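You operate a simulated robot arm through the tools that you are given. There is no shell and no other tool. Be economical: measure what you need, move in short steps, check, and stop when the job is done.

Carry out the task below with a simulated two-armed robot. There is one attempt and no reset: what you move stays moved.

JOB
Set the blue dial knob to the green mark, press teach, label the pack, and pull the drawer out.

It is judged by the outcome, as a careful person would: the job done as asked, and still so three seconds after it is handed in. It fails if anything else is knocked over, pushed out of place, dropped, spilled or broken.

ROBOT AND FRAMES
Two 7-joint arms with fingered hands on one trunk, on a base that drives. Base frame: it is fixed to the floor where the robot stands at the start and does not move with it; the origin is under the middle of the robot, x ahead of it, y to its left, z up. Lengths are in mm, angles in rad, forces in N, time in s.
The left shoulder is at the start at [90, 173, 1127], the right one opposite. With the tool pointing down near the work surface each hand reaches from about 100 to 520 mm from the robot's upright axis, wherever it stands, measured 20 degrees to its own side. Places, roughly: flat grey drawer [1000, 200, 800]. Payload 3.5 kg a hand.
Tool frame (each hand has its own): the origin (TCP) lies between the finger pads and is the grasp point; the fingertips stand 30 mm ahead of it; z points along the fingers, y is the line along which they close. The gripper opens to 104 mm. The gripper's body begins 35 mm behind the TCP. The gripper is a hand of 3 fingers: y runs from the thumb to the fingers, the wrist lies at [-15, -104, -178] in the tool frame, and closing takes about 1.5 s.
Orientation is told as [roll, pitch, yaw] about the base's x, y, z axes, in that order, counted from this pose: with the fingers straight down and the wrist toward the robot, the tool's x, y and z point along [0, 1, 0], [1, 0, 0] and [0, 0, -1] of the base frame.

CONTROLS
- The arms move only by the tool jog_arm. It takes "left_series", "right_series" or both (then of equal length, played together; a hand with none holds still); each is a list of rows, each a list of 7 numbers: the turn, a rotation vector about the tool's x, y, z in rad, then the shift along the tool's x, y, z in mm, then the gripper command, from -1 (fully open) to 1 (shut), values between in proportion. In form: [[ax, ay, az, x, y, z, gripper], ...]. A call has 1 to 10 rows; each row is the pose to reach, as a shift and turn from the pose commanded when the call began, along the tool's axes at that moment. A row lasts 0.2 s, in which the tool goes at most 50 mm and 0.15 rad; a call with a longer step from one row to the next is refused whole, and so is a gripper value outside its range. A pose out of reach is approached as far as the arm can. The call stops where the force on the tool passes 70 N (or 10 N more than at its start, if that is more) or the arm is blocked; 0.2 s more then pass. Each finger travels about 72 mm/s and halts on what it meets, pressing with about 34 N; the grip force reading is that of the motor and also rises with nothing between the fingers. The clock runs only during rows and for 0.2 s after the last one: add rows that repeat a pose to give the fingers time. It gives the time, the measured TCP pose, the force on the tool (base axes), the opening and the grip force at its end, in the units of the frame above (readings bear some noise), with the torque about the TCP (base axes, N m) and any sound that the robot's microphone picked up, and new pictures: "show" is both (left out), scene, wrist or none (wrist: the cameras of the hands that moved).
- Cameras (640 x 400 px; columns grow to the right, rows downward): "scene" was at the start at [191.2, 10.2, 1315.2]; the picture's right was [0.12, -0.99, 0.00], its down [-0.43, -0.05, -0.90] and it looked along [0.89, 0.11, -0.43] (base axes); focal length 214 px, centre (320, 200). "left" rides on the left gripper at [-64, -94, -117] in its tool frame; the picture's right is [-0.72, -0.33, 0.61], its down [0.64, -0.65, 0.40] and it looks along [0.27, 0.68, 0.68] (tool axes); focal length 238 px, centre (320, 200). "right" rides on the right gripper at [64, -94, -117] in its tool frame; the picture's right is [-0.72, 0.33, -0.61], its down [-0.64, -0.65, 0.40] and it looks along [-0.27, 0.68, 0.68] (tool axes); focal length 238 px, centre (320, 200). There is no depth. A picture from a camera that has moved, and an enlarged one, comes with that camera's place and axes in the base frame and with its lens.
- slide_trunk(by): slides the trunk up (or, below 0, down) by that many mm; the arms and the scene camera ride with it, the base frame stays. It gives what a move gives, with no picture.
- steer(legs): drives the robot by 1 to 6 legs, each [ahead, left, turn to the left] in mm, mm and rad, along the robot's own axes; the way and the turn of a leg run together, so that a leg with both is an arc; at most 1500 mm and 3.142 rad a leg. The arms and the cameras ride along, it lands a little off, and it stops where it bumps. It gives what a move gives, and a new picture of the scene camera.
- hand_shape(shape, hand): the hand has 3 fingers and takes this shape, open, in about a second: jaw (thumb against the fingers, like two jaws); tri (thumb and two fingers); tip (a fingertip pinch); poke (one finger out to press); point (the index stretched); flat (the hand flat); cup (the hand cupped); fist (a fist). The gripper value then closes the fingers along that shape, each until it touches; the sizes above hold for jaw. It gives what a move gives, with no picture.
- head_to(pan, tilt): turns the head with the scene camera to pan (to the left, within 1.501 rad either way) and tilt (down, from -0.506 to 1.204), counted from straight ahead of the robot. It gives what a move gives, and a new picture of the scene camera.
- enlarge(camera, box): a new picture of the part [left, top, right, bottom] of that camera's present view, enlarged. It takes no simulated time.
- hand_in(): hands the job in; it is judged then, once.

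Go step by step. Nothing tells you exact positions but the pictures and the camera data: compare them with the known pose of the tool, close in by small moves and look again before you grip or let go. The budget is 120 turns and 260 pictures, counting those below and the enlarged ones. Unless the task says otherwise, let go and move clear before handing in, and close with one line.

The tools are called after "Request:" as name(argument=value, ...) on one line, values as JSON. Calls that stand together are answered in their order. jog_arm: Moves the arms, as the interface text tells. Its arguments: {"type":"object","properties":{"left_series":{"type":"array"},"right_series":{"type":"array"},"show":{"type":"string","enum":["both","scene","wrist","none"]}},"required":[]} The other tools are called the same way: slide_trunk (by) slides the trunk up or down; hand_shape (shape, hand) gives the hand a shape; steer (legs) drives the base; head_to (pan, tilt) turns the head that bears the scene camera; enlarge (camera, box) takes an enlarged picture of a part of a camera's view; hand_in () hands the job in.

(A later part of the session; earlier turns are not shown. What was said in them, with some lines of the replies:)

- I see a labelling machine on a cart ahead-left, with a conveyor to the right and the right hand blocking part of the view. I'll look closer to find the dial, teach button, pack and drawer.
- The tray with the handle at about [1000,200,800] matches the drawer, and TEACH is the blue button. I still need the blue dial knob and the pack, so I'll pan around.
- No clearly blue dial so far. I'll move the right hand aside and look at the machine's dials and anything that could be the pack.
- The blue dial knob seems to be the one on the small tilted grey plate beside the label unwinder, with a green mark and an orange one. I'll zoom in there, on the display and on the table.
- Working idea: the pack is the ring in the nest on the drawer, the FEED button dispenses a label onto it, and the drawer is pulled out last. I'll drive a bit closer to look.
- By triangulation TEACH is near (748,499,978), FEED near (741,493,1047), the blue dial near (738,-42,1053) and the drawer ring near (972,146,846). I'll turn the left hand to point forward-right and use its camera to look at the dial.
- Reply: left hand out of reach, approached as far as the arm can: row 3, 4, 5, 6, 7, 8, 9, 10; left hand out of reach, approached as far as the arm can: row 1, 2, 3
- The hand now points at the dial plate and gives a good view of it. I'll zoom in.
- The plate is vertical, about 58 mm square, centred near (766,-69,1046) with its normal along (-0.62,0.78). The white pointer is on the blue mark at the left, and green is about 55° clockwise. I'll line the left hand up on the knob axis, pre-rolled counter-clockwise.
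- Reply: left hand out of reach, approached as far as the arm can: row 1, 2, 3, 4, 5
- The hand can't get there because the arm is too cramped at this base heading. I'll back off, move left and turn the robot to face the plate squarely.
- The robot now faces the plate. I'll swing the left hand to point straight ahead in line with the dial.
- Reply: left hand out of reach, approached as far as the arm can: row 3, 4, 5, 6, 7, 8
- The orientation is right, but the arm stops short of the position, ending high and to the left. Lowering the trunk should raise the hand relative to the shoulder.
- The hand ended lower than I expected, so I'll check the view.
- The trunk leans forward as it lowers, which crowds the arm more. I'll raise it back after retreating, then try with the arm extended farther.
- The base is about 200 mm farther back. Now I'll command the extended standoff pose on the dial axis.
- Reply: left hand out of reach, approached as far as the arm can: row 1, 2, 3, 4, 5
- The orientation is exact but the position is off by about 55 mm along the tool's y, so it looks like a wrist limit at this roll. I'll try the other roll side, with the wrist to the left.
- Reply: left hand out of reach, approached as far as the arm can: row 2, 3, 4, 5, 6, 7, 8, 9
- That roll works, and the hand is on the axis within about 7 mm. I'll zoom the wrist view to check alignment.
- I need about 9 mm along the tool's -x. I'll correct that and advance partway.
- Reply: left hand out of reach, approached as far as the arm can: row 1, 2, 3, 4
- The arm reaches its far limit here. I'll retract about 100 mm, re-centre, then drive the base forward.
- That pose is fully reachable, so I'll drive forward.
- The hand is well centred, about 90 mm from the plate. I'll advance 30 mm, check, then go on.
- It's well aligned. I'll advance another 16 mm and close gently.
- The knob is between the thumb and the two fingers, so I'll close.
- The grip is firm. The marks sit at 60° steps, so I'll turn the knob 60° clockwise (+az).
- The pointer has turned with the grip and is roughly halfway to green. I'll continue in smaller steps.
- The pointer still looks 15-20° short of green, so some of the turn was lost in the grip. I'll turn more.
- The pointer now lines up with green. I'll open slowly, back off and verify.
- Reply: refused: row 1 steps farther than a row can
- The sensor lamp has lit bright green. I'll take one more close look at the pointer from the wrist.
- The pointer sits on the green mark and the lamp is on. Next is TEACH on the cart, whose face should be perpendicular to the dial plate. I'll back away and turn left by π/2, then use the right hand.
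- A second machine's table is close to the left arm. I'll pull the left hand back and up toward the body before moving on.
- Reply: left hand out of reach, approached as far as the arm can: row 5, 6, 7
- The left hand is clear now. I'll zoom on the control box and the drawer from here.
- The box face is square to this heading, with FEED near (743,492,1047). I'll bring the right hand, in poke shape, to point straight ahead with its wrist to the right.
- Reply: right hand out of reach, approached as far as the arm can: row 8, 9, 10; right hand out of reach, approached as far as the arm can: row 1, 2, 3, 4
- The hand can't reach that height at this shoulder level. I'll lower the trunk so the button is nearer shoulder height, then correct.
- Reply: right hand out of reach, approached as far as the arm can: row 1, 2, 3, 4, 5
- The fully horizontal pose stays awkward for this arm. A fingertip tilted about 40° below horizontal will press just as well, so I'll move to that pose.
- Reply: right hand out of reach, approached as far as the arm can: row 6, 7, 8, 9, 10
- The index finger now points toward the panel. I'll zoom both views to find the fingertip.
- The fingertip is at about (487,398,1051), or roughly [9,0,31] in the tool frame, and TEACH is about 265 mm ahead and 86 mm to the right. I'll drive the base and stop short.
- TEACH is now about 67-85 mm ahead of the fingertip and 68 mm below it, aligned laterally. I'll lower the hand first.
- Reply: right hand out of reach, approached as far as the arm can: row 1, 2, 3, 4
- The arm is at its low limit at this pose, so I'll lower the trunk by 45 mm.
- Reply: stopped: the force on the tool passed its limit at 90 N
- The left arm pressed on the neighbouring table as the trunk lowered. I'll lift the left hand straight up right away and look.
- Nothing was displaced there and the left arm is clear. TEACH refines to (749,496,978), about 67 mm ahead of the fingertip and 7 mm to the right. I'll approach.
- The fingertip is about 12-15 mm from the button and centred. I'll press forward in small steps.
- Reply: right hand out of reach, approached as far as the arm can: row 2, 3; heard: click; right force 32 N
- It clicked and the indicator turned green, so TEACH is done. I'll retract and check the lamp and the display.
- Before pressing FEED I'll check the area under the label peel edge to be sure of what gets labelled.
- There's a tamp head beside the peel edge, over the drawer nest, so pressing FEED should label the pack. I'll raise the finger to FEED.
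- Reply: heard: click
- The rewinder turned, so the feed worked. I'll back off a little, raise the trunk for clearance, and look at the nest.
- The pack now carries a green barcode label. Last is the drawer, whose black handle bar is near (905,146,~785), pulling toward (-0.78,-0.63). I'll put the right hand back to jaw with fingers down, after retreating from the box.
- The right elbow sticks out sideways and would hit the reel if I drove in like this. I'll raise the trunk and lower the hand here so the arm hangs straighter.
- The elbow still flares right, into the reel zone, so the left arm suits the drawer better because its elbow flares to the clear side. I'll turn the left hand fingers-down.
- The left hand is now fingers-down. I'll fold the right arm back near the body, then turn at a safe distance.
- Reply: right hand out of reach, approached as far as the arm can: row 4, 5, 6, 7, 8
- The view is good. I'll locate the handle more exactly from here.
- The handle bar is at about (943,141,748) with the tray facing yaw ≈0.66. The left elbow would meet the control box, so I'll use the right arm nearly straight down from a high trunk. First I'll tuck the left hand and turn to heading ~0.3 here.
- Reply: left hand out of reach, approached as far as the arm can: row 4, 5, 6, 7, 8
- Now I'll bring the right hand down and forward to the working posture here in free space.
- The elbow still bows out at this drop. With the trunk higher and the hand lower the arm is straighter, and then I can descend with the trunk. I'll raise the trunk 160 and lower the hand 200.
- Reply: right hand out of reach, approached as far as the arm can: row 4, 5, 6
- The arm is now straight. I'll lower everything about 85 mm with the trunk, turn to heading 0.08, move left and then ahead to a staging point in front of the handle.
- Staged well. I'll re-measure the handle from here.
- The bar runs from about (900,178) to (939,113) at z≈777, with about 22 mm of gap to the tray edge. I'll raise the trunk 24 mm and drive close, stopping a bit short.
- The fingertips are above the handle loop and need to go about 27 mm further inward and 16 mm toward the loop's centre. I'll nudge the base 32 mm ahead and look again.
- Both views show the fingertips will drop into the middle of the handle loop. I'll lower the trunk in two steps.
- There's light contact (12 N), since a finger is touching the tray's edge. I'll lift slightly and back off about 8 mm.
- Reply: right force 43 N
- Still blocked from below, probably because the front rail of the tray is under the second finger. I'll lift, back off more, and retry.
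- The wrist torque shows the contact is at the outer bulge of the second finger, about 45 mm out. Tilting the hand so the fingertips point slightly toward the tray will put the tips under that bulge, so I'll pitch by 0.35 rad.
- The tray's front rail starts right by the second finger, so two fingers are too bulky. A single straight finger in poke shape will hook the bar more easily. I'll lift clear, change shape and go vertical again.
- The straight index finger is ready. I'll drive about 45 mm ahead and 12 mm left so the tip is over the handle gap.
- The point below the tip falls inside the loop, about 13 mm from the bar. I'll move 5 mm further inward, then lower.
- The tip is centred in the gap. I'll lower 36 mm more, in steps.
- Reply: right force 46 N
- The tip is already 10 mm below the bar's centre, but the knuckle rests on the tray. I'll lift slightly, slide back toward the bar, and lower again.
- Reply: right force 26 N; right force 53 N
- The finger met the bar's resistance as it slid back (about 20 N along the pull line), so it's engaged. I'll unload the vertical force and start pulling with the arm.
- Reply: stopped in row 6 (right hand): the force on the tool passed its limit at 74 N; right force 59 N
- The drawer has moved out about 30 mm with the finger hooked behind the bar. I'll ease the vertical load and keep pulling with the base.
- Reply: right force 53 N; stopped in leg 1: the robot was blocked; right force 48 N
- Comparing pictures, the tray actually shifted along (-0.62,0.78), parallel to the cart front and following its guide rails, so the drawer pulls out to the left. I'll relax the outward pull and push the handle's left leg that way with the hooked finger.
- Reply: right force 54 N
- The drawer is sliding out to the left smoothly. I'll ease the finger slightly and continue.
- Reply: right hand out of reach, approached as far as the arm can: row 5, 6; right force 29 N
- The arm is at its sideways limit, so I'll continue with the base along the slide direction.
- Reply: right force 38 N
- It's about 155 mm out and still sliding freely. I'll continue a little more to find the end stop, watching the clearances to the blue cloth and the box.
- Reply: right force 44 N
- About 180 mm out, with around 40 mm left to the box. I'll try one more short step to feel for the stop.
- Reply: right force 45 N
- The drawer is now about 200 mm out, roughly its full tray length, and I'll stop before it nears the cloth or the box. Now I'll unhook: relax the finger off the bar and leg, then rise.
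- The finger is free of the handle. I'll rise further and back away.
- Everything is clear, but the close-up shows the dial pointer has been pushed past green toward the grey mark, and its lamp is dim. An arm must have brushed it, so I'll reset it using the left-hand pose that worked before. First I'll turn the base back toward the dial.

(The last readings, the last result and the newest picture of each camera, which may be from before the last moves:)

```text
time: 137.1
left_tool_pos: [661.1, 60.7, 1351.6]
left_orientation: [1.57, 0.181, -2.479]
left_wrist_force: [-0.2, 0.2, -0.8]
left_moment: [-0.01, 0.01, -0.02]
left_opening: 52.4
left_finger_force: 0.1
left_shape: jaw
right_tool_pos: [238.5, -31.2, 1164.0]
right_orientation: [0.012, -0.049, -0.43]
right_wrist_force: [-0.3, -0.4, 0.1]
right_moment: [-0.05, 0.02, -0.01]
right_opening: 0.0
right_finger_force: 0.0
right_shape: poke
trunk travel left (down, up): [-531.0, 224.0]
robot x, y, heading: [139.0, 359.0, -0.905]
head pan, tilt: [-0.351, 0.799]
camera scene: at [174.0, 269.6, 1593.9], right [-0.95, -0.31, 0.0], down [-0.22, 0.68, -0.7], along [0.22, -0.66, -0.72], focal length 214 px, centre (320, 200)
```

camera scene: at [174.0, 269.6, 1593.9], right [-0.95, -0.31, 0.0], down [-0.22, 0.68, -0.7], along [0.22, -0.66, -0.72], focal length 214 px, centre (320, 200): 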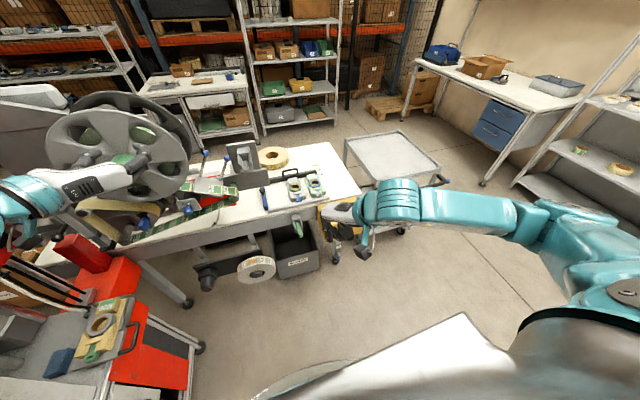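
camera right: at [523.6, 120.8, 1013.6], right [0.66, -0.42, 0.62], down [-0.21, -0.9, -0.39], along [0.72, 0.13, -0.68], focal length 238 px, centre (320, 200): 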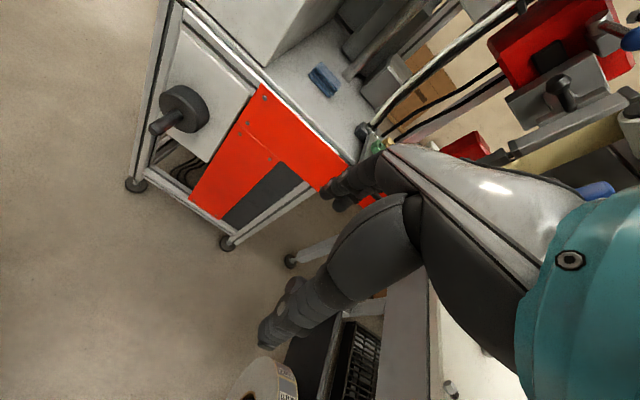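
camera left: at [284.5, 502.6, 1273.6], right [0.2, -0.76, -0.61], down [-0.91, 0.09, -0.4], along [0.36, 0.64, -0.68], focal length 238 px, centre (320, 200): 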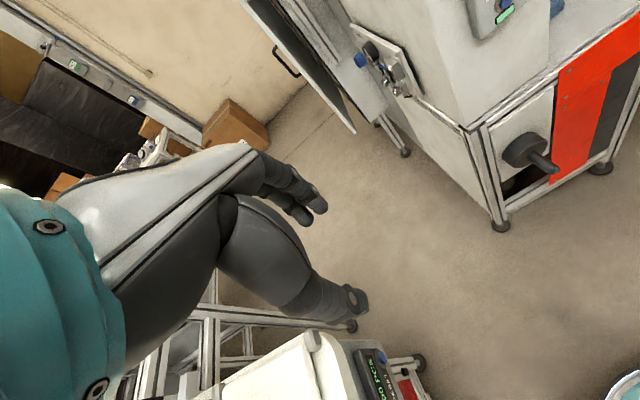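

The left hand has the right orientation. Now I'll lower the trunk to working height and look at the dial.

Request:
slide_trunk(by=-306)

Request:
head_to(pan=0.15, tilt=0.75)

Request:
enlarge(camera="left", box=[300, 180, 500, 305])

```text
time: 140.2
left_tool_pos: [662.0, 61.8, 1045.6]
left_orientation: [1.572, 0.179, -2.477]
left_wrist_force: [-0.6, -0.4, -0.8]
left_moment: [-0.03, 0.0, 0.02]
left_opening: 52.6
left_finger_force: 0.1
left_shape: jaw
right_tool_pos: [241.5, -34.8, 833.2]
right_orientation: [0.046, 0.021, -0.429]
right_wrist_force: [0.3, -0.3, -0.1]
right_moment: [-0.03, -0.01, -0.02]
right_opening: 0.1
right_finger_force: 0.0
right_shape: poke
trunk travel left (down, up): [-225.0, 530.0]
robot x, y, heading: [137.5, 363.4, -0.902]
head pan, tilt: [-0.351, 0.799]
```

```text
time: 141.1
left_tool_pos: [662.3, 60.5, 1047.1]
left_orientation: [1.571, 0.179, -2.478]
left_wrist_force: [-0.1, 0.5, -0.6]
left_moment: [0.01, -0.02, 0.0]
left_opening: 52.6
left_finger_force: 0.1
left_shape: jaw
right_tool_pos: [243.2, -36.0, 833.7]
right_orientation: [0.047, 0.022, -0.431]
right_wrist_force: [-0.6, 0.7, 0.4]
right_moment: [0.0, -0.02, -0.04]
right_opening: 0.0
right_finger_force: 0.1
right_shape: poke
trunk travel left (down, up): [-225.0, 530.0]
robot x, y, heading: [138.8, 365.9, -0.902]
head pan, tilt: [0.15, 0.75]
camera scene: at [261.3, 224.1, 1288.2], right [-0.68, -0.73, 0.0], down [-0.5, 0.47, -0.73], along [0.53, -0.5, -0.68], focal length 214 px, centre (320, 200)
```

scene: 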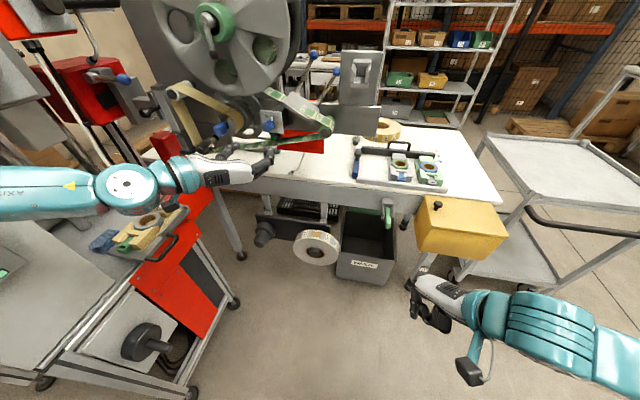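

```text
3.20 times, centred on (400, 242) of left
camera zoom: at [672.4, 216.8, 1000.5], right [0.73, -0.21, -0.65], down [0.66, 0.01, 0.75], along [-0.15, -0.98, 0.14], focal length 763 px, centre (64, 64)
```

zoom: 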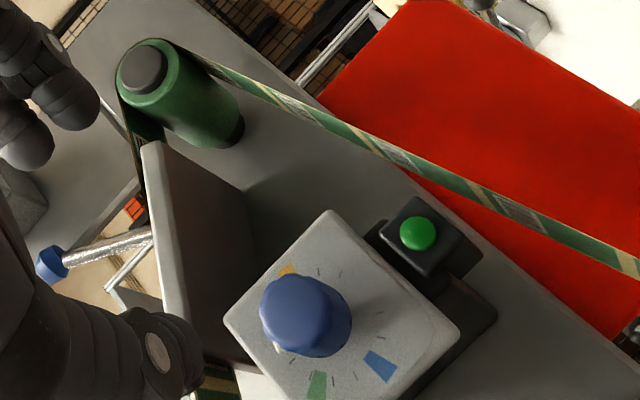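

Request:
enlarge(camera="scene", box=[245, 100, 309, 140])

Request:
jog_arm(left_series=[[0, 0, 0, 0, 0, 30, 0], [0, 0, 0, 0, 0, 60, 0], [0, 0, 0, 0, 0, 75, 0], [0, 0, 0, 0, 0, 75, 0]], show="none")

Request:
enlarge(camera="left", box=[300, 180, 500, 305])

```text
10.00 times, centred on (277, 120) of scene
camera zoom: at [261.3, 224.1, 1288.2], right [-0.68, -0.73, 0.0], down [-0.5, 0.47, -0.73], along [0.53, -0.5, -0.68], focal length 2145 px, centre (750, 1000)
```

zoom: 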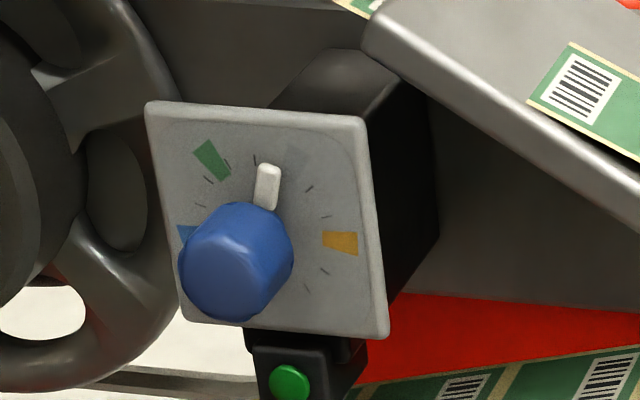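

```text
time: 142.1
left_tool_pos: [710.2, 1.7, 1046.7]
left_orientation: [1.57, 0.18, -2.478]
left_wrist_force: [-0.1, -0.1, -0.2]
left_moment: [-0.05, 0.02, 0.02]
left_opening: 52.7
left_finger_force: 0.0
left_shape: jaw
right_tool_pos: [242.5, -36.1, 833.7]
right_orientation: [0.045, 0.021, -0.429]
right_wrist_force: [0.4, 1.5, -0.6]
right_moment: [0.0, 0.0, -0.01]
right_opening: 0.0
right_finger_force: 0.0
right_shape: poke
trunk travel left (down, up): [-225.0, 530.0]
robot x, y, heading: [138.3, 358.3, -0.902]
head pan, tilt: [0.15, 0.75]
```

```text
3.20 times, centred on (400, 242) of left
camera zoom: at [719.9, 156.9, 1001.6], right [0.73, -0.21, -0.65], down [0.66, 0.01, 0.75], along [-0.15, -0.98, 0.14], focal length 763 px, centre (64, 64)
```

zoom: 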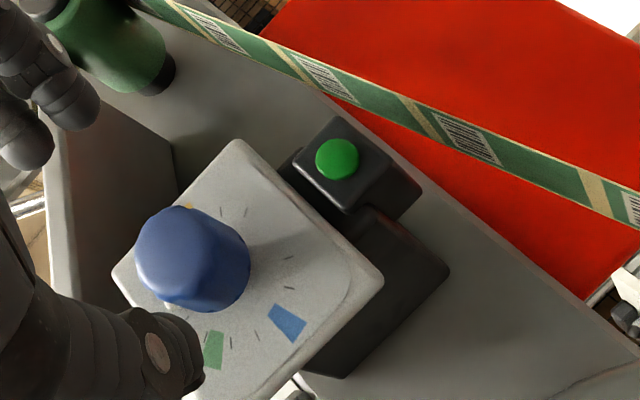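

The pointer is about 40° past green. The hand is well centred, so I'll advance and grip.

Request:
jog_arm(left_series=[[0, 0, 0, 0, 0, 16, 0], [0, 0, 0, 0, 0, 32, 0], [0, 0, 0, 0, 0, 47, 0], [0, 0, 0, 0, 0, 47, 0.3], [0, 0, 0, 0, 0, 47, 0.6], [0, 0, 0, 0, 0, 47, 1], [0, 0, 0, 0, 0, 47, 1], [0, 0, 0, 0, 0, 47, 1], [0, 0, 0, 0, 0, 47, 1]], show="none")

Request:
enlarge(camera="scene", box=[245, 100, 309, 140])

```text
time: 144.1
left_tool_pos: [738.1, -34.5, 1048.0]
left_orientation: [1.57, 0.18, -2.477]
left_wrist_force: [2.0, -1.1, -0.5]
left_moment: [0.03, 0.03, -0.03]
left_opening: 16.9
left_finger_force: 34.1
left_shape: jaw
right_tool_pos: [241.9, -35.5, 833.5]
right_orientation: [0.046, 0.022, -0.43]
right_wrist_force: [0.8, 0.2, -0.2]
right_moment: [0.03, -0.01, -0.03]
right_opening: 0.0
right_finger_force: 0.0
right_shape: poke
trunk travel left (down, up): [-225.0, 530.0]
robot x, y, heading: [140.8, 364.5, -0.904]
head pan, tilt: [0.15, 0.75]
```

```text
10.00 times, centred on (277, 120) of scene
camera zoom: at [261.6, 224.0, 1288.1], right [-0.68, -0.73, 0.0], down [-0.5, 0.47, -0.73], along [0.53, -0.5, -0.68], focal length 2145 px, centre (750, 1000)
```

zoom: 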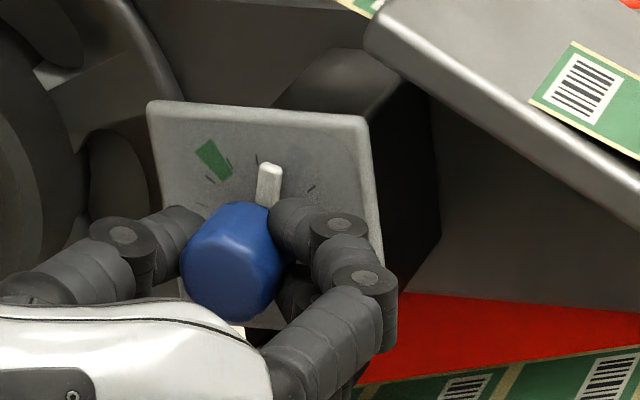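

Gripped. I'll turn counter-clockwise by about 0.75 rad in steps and check.

Request:
jog_arm(left_series=[[0, 0, -0.14, 0, 0, 0, 1], [0, 0, -0.28, 0, 0, 0, 1], [0, 0, -0.42, 0, 0, 0, 1], [0, 0, -0.56, 0, 0, 0, 1], [0, 0, -0.7, 0, 0, 0, 1], [0, 0, -0.78, 0, 0, 0, 1], [0, 0, -0.78, 0, 0, 0, 1]], show="none")

Request:
enlarge(camera="scene", box=[245, 100, 309, 140])

Request:
enlarge(camera="left", box=[280, 180, 480, 305])

```text
time: 145.7
left_tool_pos: [736.2, -35.0, 1046.8]
left_orientation: [1.572, -0.603, -2.479]
left_wrist_force: [5.3, -4.8, 2.0]
left_moment: [-0.03, -0.03, -0.04]
left_opening: 17.1
left_finger_force: 33.6
left_shape: jaw
right_tool_pos: [243.1, -37.2, 833.1]
right_orientation: [0.048, 0.021, -0.431]
right_wrist_force: [0.6, 0.6, -0.5]
right_moment: [-0.02, 0.03, -0.02]
right_opening: 0.0
right_finger_force: 0.0
right_shape: poke
trunk travel left (down, up): [-225.0, 530.0]
robot x, y, heading: [139.8, 360.0, -0.908]
head pan, tilt: [0.15, 0.75]
```

```text
10.00 times, centred on (277, 120) of scene
camera zoom: at [261.9, 223.6, 1288.1], right [-0.68, -0.73, 0.0], down [-0.5, 0.47, -0.73], along [0.53, -0.5, -0.68], focal length 2145 px, centre (750, 1000)
```

zoom: 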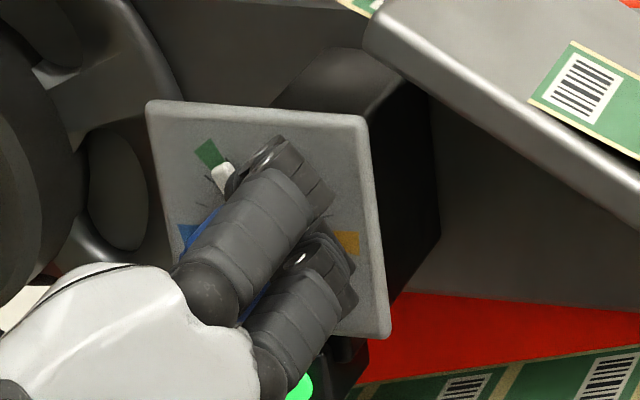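

```text
3.20 times, centred on (380, 242) of left
camera zoom: at [698.6, 82.1, 940.4], right [0.27, -0.57, -0.78], down [0.96, 0.24, 0.16], along [0.09, -0.79, 0.61], focal length 763 px, centre (128, 64)
```

zoom: 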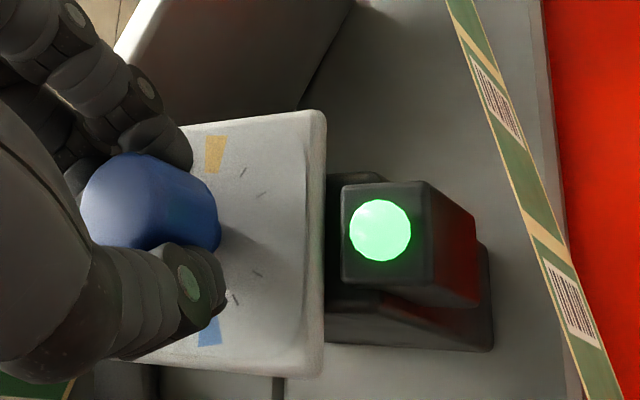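

The lamp is bright again and the pointer is on green. I'll release gently and withdraw straight back.

Request:
jog_arm(left_series=[[0, 0, 0, 0, 0, 0, 0.6], [0, 0, 0, 0, 0, 0, 0.2], [0, 0, 0, 0, 0, 0, 0], [0, 0, 0, 0, 0, 0, -0.1], [0, 0, 0, 0, 0, 0, -0.1], [0, 0, 0, 0, 0, -30, -0.1], [0, 0, 0, 0, 0, -60, -0.1], [0, 0, 0, 0, 0, -90, -0.1]], show="none")

Request:
enlarge(camera="scene", box=[245, 100, 309, 140])

Request:
enlarge(camera="left", box=[300, 180, 460, 280])

```text
time: 147.5
left_tool_pos: [682.7, 38.8, 1045.6]
left_orientation: [1.575, -0.599, -2.478]
left_wrist_force: [-0.5, 1.2, 0.2]
left_moment: [-0.01, 0.02, 0.0]
left_opening: 56.8
left_finger_force: 0.0
left_shape: jaw
right_tool_pos: [243.2, -36.2, 834.4]
right_orientation: [0.045, 0.021, -0.429]
right_wrist_force: [-0.4, 1.1, 0.6]
right_moment: [0.01, -0.02, -0.02]
right_opening: 0.1
right_finger_force: 0.0
right_shape: poke
trunk travel left (down, up): [-225.0, 530.0]
robot x, y, heading: [137.4, 355.9, -0.907]
head pan, tilt: [0.15, 0.75]
```

```text
10.00 times, centred on (277, 120) of scene
camera zoom: at [261.2, 224.5, 1288.2], right [-0.68, -0.73, 0.0], down [-0.5, 0.47, -0.73], along [0.53, -0.5, -0.68], focal length 2145 px, centre (750, 1000)
```

zoom: 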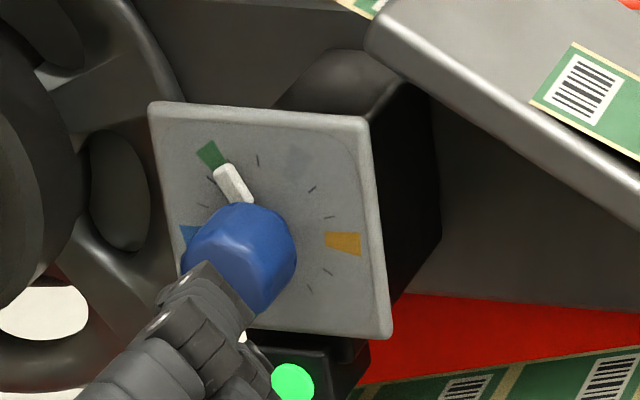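

```text
4.00 times, centred on (380, 230) of left
camera zoom: at [643.5, 156.2, 940.1], right [0.27, -0.57, -0.78], down [0.96, 0.24, 0.16], along [0.09, -0.79, 0.61], focal length 953 px, centre (80, 80)
```

zoom: 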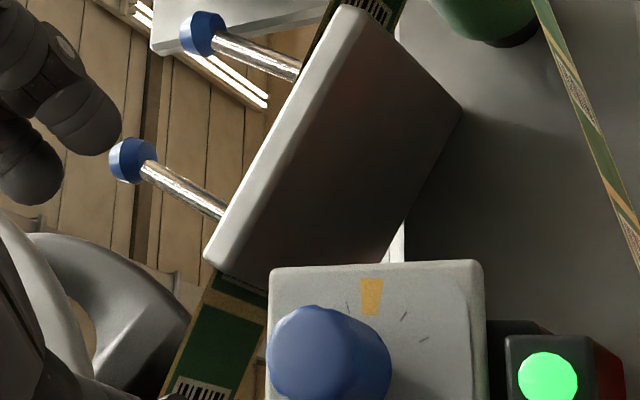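

The dial is on green with its lamp on. I'll back the robot off and check TEACH, the pack and the drawer one last time.

Request:
steer(legs=[[-90, 0, 0]])

Request:
head_to(pan=1.1, tilt=0.6)

Request:
enlarge(camera="scene", box=[260, 80, 500, 230])

```text
time: 148.6
left_tool_pos: [628.3, 108.3, 1046.2]
left_orientation: [1.573, -0.599, -2.479]
left_wrist_force: [-0.3, 0.3, 0.5]
left_moment: [-0.01, 0.01, -0.01]
left_opening: 56.6
left_finger_force: 0.0
left_shape: jaw
right_tool_pos: [187.9, 33.0, 834.4]
right_orientation: [0.045, 0.02, -0.428]
right_wrist_force: [-0.1, -0.3, 0.8]
right_moment: [0.0, -0.04, 0.01]
right_opening: 0.1
right_finger_force: 0.1
right_shape: poke
trunk travel left (down, up): [-225.0, 530.0]
robot x, y, heading: [84.5, 430.5, -0.907]
head pan, tilt: [0.15, 0.75]
camera scene: at [206.3, 294.1, 1288.4], right [-0.68, -0.73, 0.0], down [-0.5, 0.47, -0.73], along [0.53, -0.5, -0.68], focal length 214 px, centre (320, 200)
```

scene: 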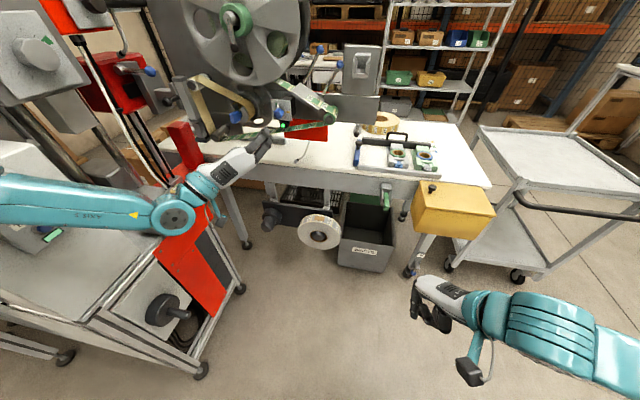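

```text
time: 149.8
left_tool_pos: [627.6, 108.5, 1046.5]
left_orientation: [1.571, -0.601, -2.48]
left_wrist_force: [0.4, -0.3, 0.0]
left_moment: [0.0, -0.02, 0.05]
left_opening: 56.7
left_finger_force: 0.0
left_shape: jaw
right_tool_pos: [188.8, 32.5, 833.3]
right_orientation: [0.045, 0.02, -0.429]
right_wrist_force: [0.0, -0.6, -0.3]
right_moment: [0.01, -0.03, -0.02]
right_opening: 0.2
right_finger_force: 0.1
right_shape: poke
trunk travel left (down, up): [-225.0, 530.0]
robot x, y, heading: [86.2, 429.5, -0.904]
head pan, tilt: [1.1, 0.6]
camera scene: at [233.1, 367.1, 1301.0], right [0.2, -0.98, 0.0], down [-0.55, -0.11, -0.82], along [0.81, 0.16, -0.57], focal length 214 px, centre (320, 200)
```

scene: 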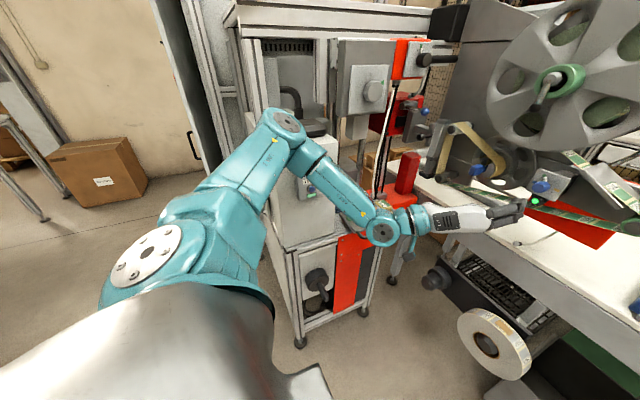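

```text
2.67 times, centred on (380, 155) of scene
camera zoom: at [233.1, 367.1, 1301.0], right [0.2, -0.98, 0.0], down [-0.55, -0.11, -0.82], along [0.81, 0.16, -0.57], focal length 572 px, centre (160, 320)
```

zoom: 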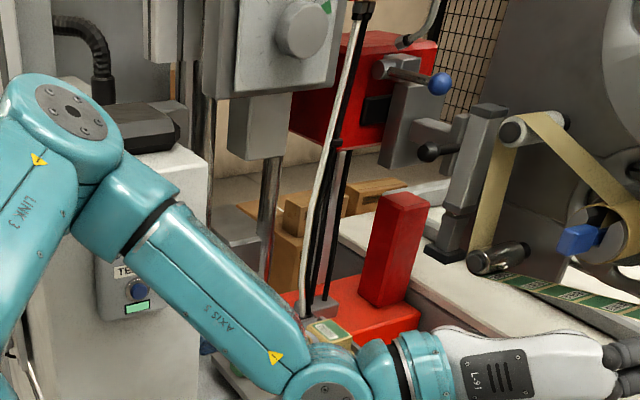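

Final check: the dial pointer is on green with its lamp lit, the TEACH indicator is green, the pack is labelled, the drawer is out and nothing is being held. I'll hand in now.

Request:
hand_in()

```text
The job is handed in.
```

The job is handed in: the blue dial is on the green mark, TEACH is pressed and shows green, the pack has its label, and the drawer is pulled out about 200 mm. I didn't reach an end stop on the drawer. While lowering the trunk, the left arm also pressed on the neighbouring table (about 90 N); nothing looked moved. The dial was knocked off green at some point after TEACH and FEED were pressed, so I set it back last, without pressing TEACH again.
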